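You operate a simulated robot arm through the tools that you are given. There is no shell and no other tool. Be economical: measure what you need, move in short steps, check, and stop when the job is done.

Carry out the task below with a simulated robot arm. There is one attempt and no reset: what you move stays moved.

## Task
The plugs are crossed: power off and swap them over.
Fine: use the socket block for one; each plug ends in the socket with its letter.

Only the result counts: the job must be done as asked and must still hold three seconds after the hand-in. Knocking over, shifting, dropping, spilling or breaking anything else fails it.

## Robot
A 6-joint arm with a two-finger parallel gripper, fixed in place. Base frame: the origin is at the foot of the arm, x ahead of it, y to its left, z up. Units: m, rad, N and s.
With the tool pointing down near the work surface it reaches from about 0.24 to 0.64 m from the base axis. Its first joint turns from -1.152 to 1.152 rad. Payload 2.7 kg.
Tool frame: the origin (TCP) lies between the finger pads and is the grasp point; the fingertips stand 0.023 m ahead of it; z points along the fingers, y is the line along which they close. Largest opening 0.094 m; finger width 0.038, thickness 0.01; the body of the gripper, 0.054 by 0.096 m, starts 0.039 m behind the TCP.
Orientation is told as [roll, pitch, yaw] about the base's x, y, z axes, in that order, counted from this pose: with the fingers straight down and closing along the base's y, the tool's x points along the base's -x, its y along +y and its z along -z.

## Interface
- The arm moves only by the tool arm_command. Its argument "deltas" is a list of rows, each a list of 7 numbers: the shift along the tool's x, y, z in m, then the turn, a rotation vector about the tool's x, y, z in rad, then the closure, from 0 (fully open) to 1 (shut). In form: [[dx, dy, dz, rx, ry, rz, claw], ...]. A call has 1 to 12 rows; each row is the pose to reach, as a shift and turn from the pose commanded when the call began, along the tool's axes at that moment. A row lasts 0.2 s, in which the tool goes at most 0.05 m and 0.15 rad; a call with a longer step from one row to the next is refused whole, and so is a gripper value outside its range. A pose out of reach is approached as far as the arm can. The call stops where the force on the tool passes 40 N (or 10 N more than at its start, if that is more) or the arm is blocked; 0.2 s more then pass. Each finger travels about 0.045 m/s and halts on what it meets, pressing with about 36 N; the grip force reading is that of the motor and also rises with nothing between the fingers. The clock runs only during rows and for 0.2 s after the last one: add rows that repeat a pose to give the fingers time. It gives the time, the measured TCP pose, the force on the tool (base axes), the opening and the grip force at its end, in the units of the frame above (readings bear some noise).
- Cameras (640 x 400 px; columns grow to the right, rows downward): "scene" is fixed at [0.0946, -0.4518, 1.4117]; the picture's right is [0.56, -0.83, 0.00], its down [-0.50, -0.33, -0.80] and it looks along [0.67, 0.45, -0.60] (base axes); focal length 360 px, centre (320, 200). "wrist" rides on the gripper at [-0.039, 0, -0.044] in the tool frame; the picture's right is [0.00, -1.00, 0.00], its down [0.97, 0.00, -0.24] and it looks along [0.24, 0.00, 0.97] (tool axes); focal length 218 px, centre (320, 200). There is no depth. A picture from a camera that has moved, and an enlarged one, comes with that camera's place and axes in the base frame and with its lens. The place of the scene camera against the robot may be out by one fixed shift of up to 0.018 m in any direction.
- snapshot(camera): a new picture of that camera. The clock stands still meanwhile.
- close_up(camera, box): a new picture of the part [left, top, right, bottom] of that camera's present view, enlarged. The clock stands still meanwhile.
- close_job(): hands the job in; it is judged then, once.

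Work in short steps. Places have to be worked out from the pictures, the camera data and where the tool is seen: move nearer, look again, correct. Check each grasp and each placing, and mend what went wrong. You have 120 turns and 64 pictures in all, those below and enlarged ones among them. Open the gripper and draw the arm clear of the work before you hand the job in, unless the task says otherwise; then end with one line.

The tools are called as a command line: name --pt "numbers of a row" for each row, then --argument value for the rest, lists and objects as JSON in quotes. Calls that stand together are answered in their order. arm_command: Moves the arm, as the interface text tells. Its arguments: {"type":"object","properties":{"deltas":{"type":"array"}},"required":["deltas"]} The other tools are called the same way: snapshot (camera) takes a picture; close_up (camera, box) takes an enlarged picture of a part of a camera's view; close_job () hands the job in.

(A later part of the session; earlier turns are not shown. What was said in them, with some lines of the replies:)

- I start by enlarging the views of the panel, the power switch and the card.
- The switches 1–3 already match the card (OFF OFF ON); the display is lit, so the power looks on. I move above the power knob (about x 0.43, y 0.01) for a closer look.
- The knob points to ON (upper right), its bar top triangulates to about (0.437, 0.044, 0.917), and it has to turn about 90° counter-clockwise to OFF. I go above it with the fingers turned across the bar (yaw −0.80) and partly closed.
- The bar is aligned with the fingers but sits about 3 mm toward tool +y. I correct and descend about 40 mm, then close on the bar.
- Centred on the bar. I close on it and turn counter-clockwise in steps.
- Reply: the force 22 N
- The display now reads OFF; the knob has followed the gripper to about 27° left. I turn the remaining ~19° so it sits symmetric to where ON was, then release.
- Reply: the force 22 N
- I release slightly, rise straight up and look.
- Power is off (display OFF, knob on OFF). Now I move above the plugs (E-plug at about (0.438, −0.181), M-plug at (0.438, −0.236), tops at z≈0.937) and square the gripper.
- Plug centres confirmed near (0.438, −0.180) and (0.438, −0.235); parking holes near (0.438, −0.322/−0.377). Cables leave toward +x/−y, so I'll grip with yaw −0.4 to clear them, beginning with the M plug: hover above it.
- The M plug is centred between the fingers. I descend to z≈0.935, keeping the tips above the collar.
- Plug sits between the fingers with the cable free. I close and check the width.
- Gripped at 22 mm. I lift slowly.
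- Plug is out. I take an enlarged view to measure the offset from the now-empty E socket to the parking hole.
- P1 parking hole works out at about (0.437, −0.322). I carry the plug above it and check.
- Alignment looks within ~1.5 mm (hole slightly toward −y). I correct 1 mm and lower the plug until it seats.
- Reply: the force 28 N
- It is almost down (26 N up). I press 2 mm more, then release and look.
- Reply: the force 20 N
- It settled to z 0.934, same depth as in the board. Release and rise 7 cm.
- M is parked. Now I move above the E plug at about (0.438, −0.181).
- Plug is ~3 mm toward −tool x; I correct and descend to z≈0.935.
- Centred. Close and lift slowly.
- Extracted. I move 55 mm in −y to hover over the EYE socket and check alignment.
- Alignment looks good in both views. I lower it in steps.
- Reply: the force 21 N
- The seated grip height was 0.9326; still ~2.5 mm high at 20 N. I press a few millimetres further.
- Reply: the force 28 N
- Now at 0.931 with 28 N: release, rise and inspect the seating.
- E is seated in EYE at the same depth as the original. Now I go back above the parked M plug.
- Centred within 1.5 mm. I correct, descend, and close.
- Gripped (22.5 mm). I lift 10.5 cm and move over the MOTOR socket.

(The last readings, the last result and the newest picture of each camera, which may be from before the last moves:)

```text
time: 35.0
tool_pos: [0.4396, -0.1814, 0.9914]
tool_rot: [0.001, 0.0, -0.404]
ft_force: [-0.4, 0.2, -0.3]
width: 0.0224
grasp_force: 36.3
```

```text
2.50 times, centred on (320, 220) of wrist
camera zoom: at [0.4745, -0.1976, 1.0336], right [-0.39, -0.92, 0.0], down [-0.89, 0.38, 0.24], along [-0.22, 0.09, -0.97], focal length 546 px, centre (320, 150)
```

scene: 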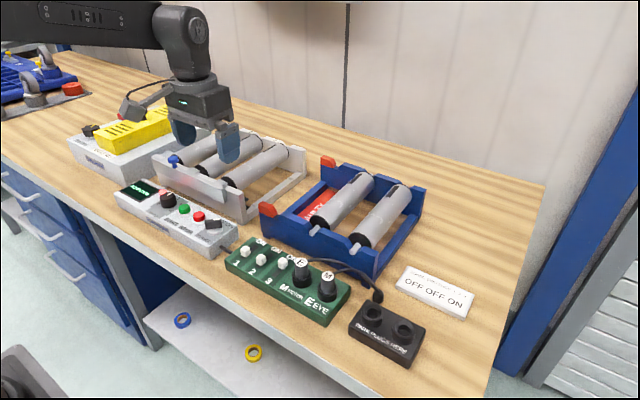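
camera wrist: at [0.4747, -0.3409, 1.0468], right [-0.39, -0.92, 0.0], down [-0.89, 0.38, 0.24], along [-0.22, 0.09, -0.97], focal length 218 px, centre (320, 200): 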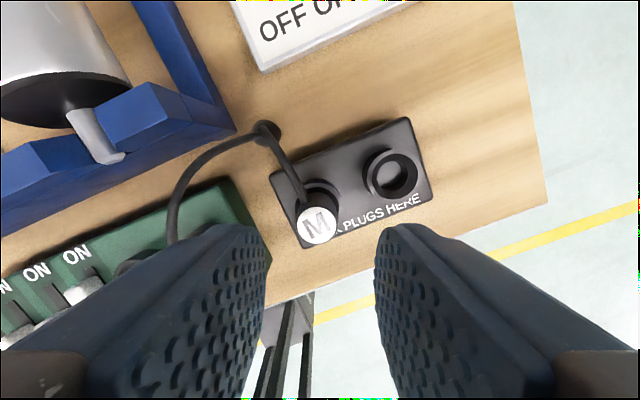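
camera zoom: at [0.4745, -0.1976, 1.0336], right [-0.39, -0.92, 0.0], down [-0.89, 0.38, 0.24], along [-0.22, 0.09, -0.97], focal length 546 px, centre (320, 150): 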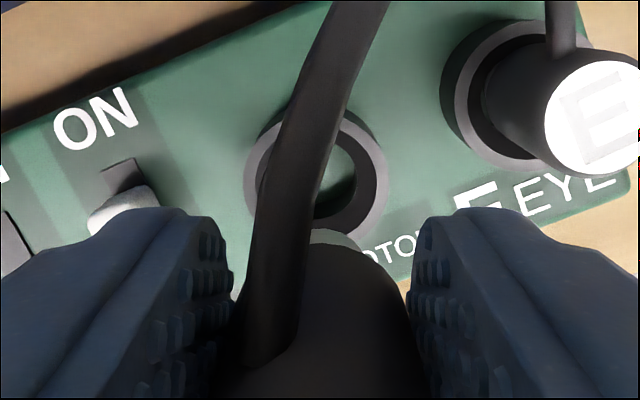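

Hole is aligned within about 1 mm. I lower the M plug into MOTOR.

arm_command --pt "0 0.0007 0.01 0 0 0 1" --pt "0 0.0007 0.02 0 0 0 1" --pt "0 0.0007 0.03 0 0 0 1" --pt "0 0.0007 0.038 0 0 0 1" --pt "0 0.0007 0.045 0 0 0 1" --pt "0 0.0007 0.05 0 0 0 1" --pt "0 0.0007 0.055 0 0 0 1" --pt "0 0.0007 0.059 0 0 0 1" --pt "0 0.0007 0.063 0 0 0 1" --pt "0 0.0007 0.063 0 0 0 1"

close_up --camera "scene" --box '[250, 210, 410, 330]'

```text
time: 37.2
tool_pos: [0.4404, -0.1803, 0.9299]
tool_rot: [0.0, -0.006, -0.399]
ft_force: [-5.8, 2.2, 28.0]
width: 0.0227
grasp_force: 35.9
```

```text
3.33 times, centred on (330, 270) of scene
camera zoom: at [0.094, -0.4516, 1.4118], right [0.56, -0.83, 0.0], down [-0.5, -0.33, -0.8], along [0.67, 0.45, -0.6], focal length 1200 px, centre (287, -33)
```

zoom: 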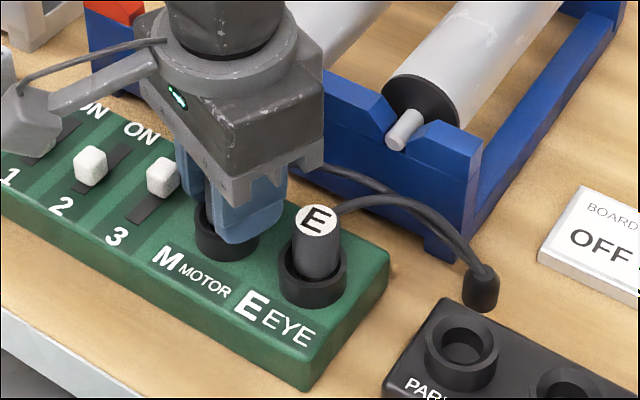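

It is down to z 0.930 with 28 N, like the E plug. Release, rise well clear and inspect.

arm_command --pt "0 0 -0.003 0 0 0 0.8" --pt "0 0 -0.003 0 0 0 0.62" --pt "0 0 -0.003 0 0 0 0.62" --pt "0 0 -0.02 0 0 0 0.62" --pt "0 0 -0.045 0 0 0 0.62" --pt "0 0 -0.085 0 0 0 0.62" --pt "0 0 -0.125 0 0 0 0.62" --pt "0 0 -0.165 0 0 0 0.5" --pt "0 0 -0.2 0 0 0 0.2" --pt "0 0 -0.2 0 0 0 0"

close_up --camera "scene" --box '[250, 210, 410, 330]'

snapshot --camera "scene"

snapshot --camera "wrist"

```text
time: 39.4
tool_pos: [0.4396, -0.1814, 1.1307]
tool_rot: [0.0, 0.0, -0.402]
ft_force: [0.1, 0.1, 0.3]
width: 0.094
grasp_force: 0.0
```

```text
3.33 times, centred on (330, 270) of scene
camera zoom: at [0.0946, -0.4518, 1.4117], right [0.56, -0.83, 0.0], down [-0.5, -0.33, -0.8], along [0.67, 0.45, -0.6], focal length 1200 px, centre (287, -33)
```

zoom: 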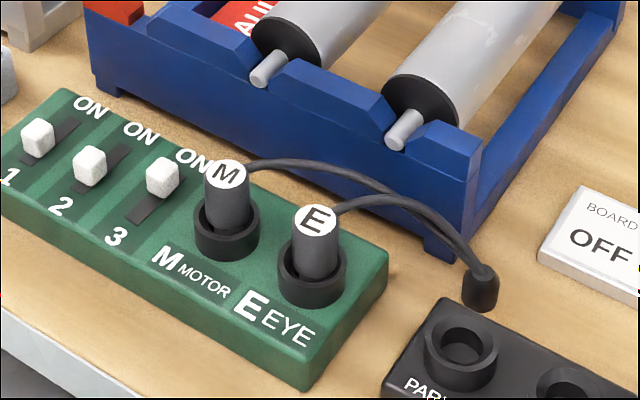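

```text
18 pictures are left
```

scene: 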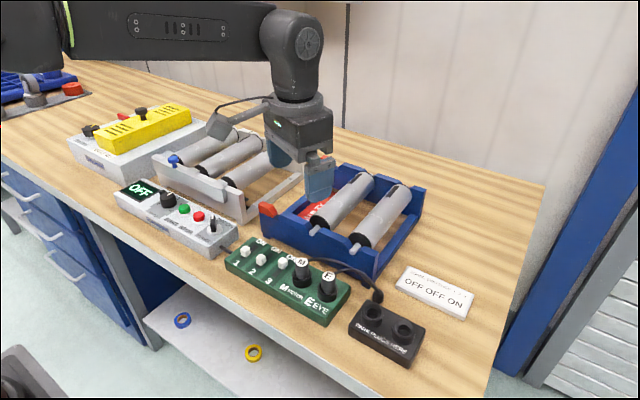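

```text
17 pictures are left
camera wrist: at [0.4745, -0.1978, 1.1731], right [-0.39, -0.92, 0.0], down [-0.89, 0.38, 0.24], along [-0.22, 0.09, -0.97], focal length 218 px, centre (320, 200)
```

wrist: 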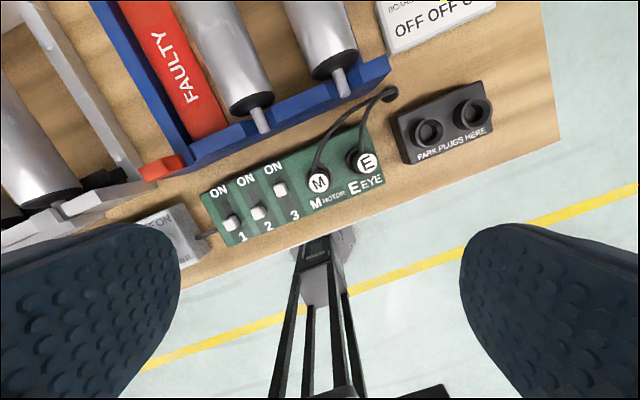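

Both plugs look in place. I take the same enlargement as at the start to compare the seating heights.

close_up --camera "scene" --box '[270, 230, 430, 370]'

close_up --camera "scene" --box '[280, 245, 350, 305]'

```text
2.86 times, centred on (350, 300) of scene
camera zoom: at [0.0946, -0.4518, 1.4117], right [0.56, -0.83, 0.0], down [-0.5, -0.33, -0.8], along [0.67, 0.45, -0.6], focal length 1029 px, centre (234, -86)
```

zoom: 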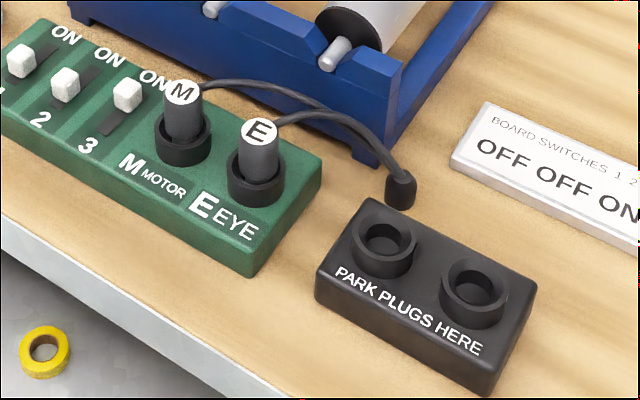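

```text
6.67 times, centred on (315, 275) of scene
camera zoom: at [0.0946, -0.4518, 1.4117], right [0.56, -0.83, 0.0], down [-0.5, -0.33, -0.8], along [0.67, 0.45, -0.6], focal length 2401 px, centre (353, -300)
```

zoom: 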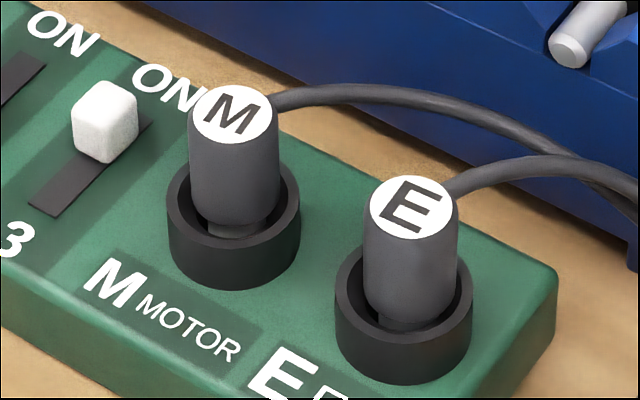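

Plug tops match their original seated heights within a pixel, the power reads OFF, switches are unchanged, and the gripper is open and 0.2 m clear, so I hand in.

close_job

```text
The job is handed in.
```

The power is off and the plugs are swapped: M is now in MOTOR and E is in EYE. I used one hole of the parking block for M along the way. Nothing else on the bench looked moved in the last pictures.
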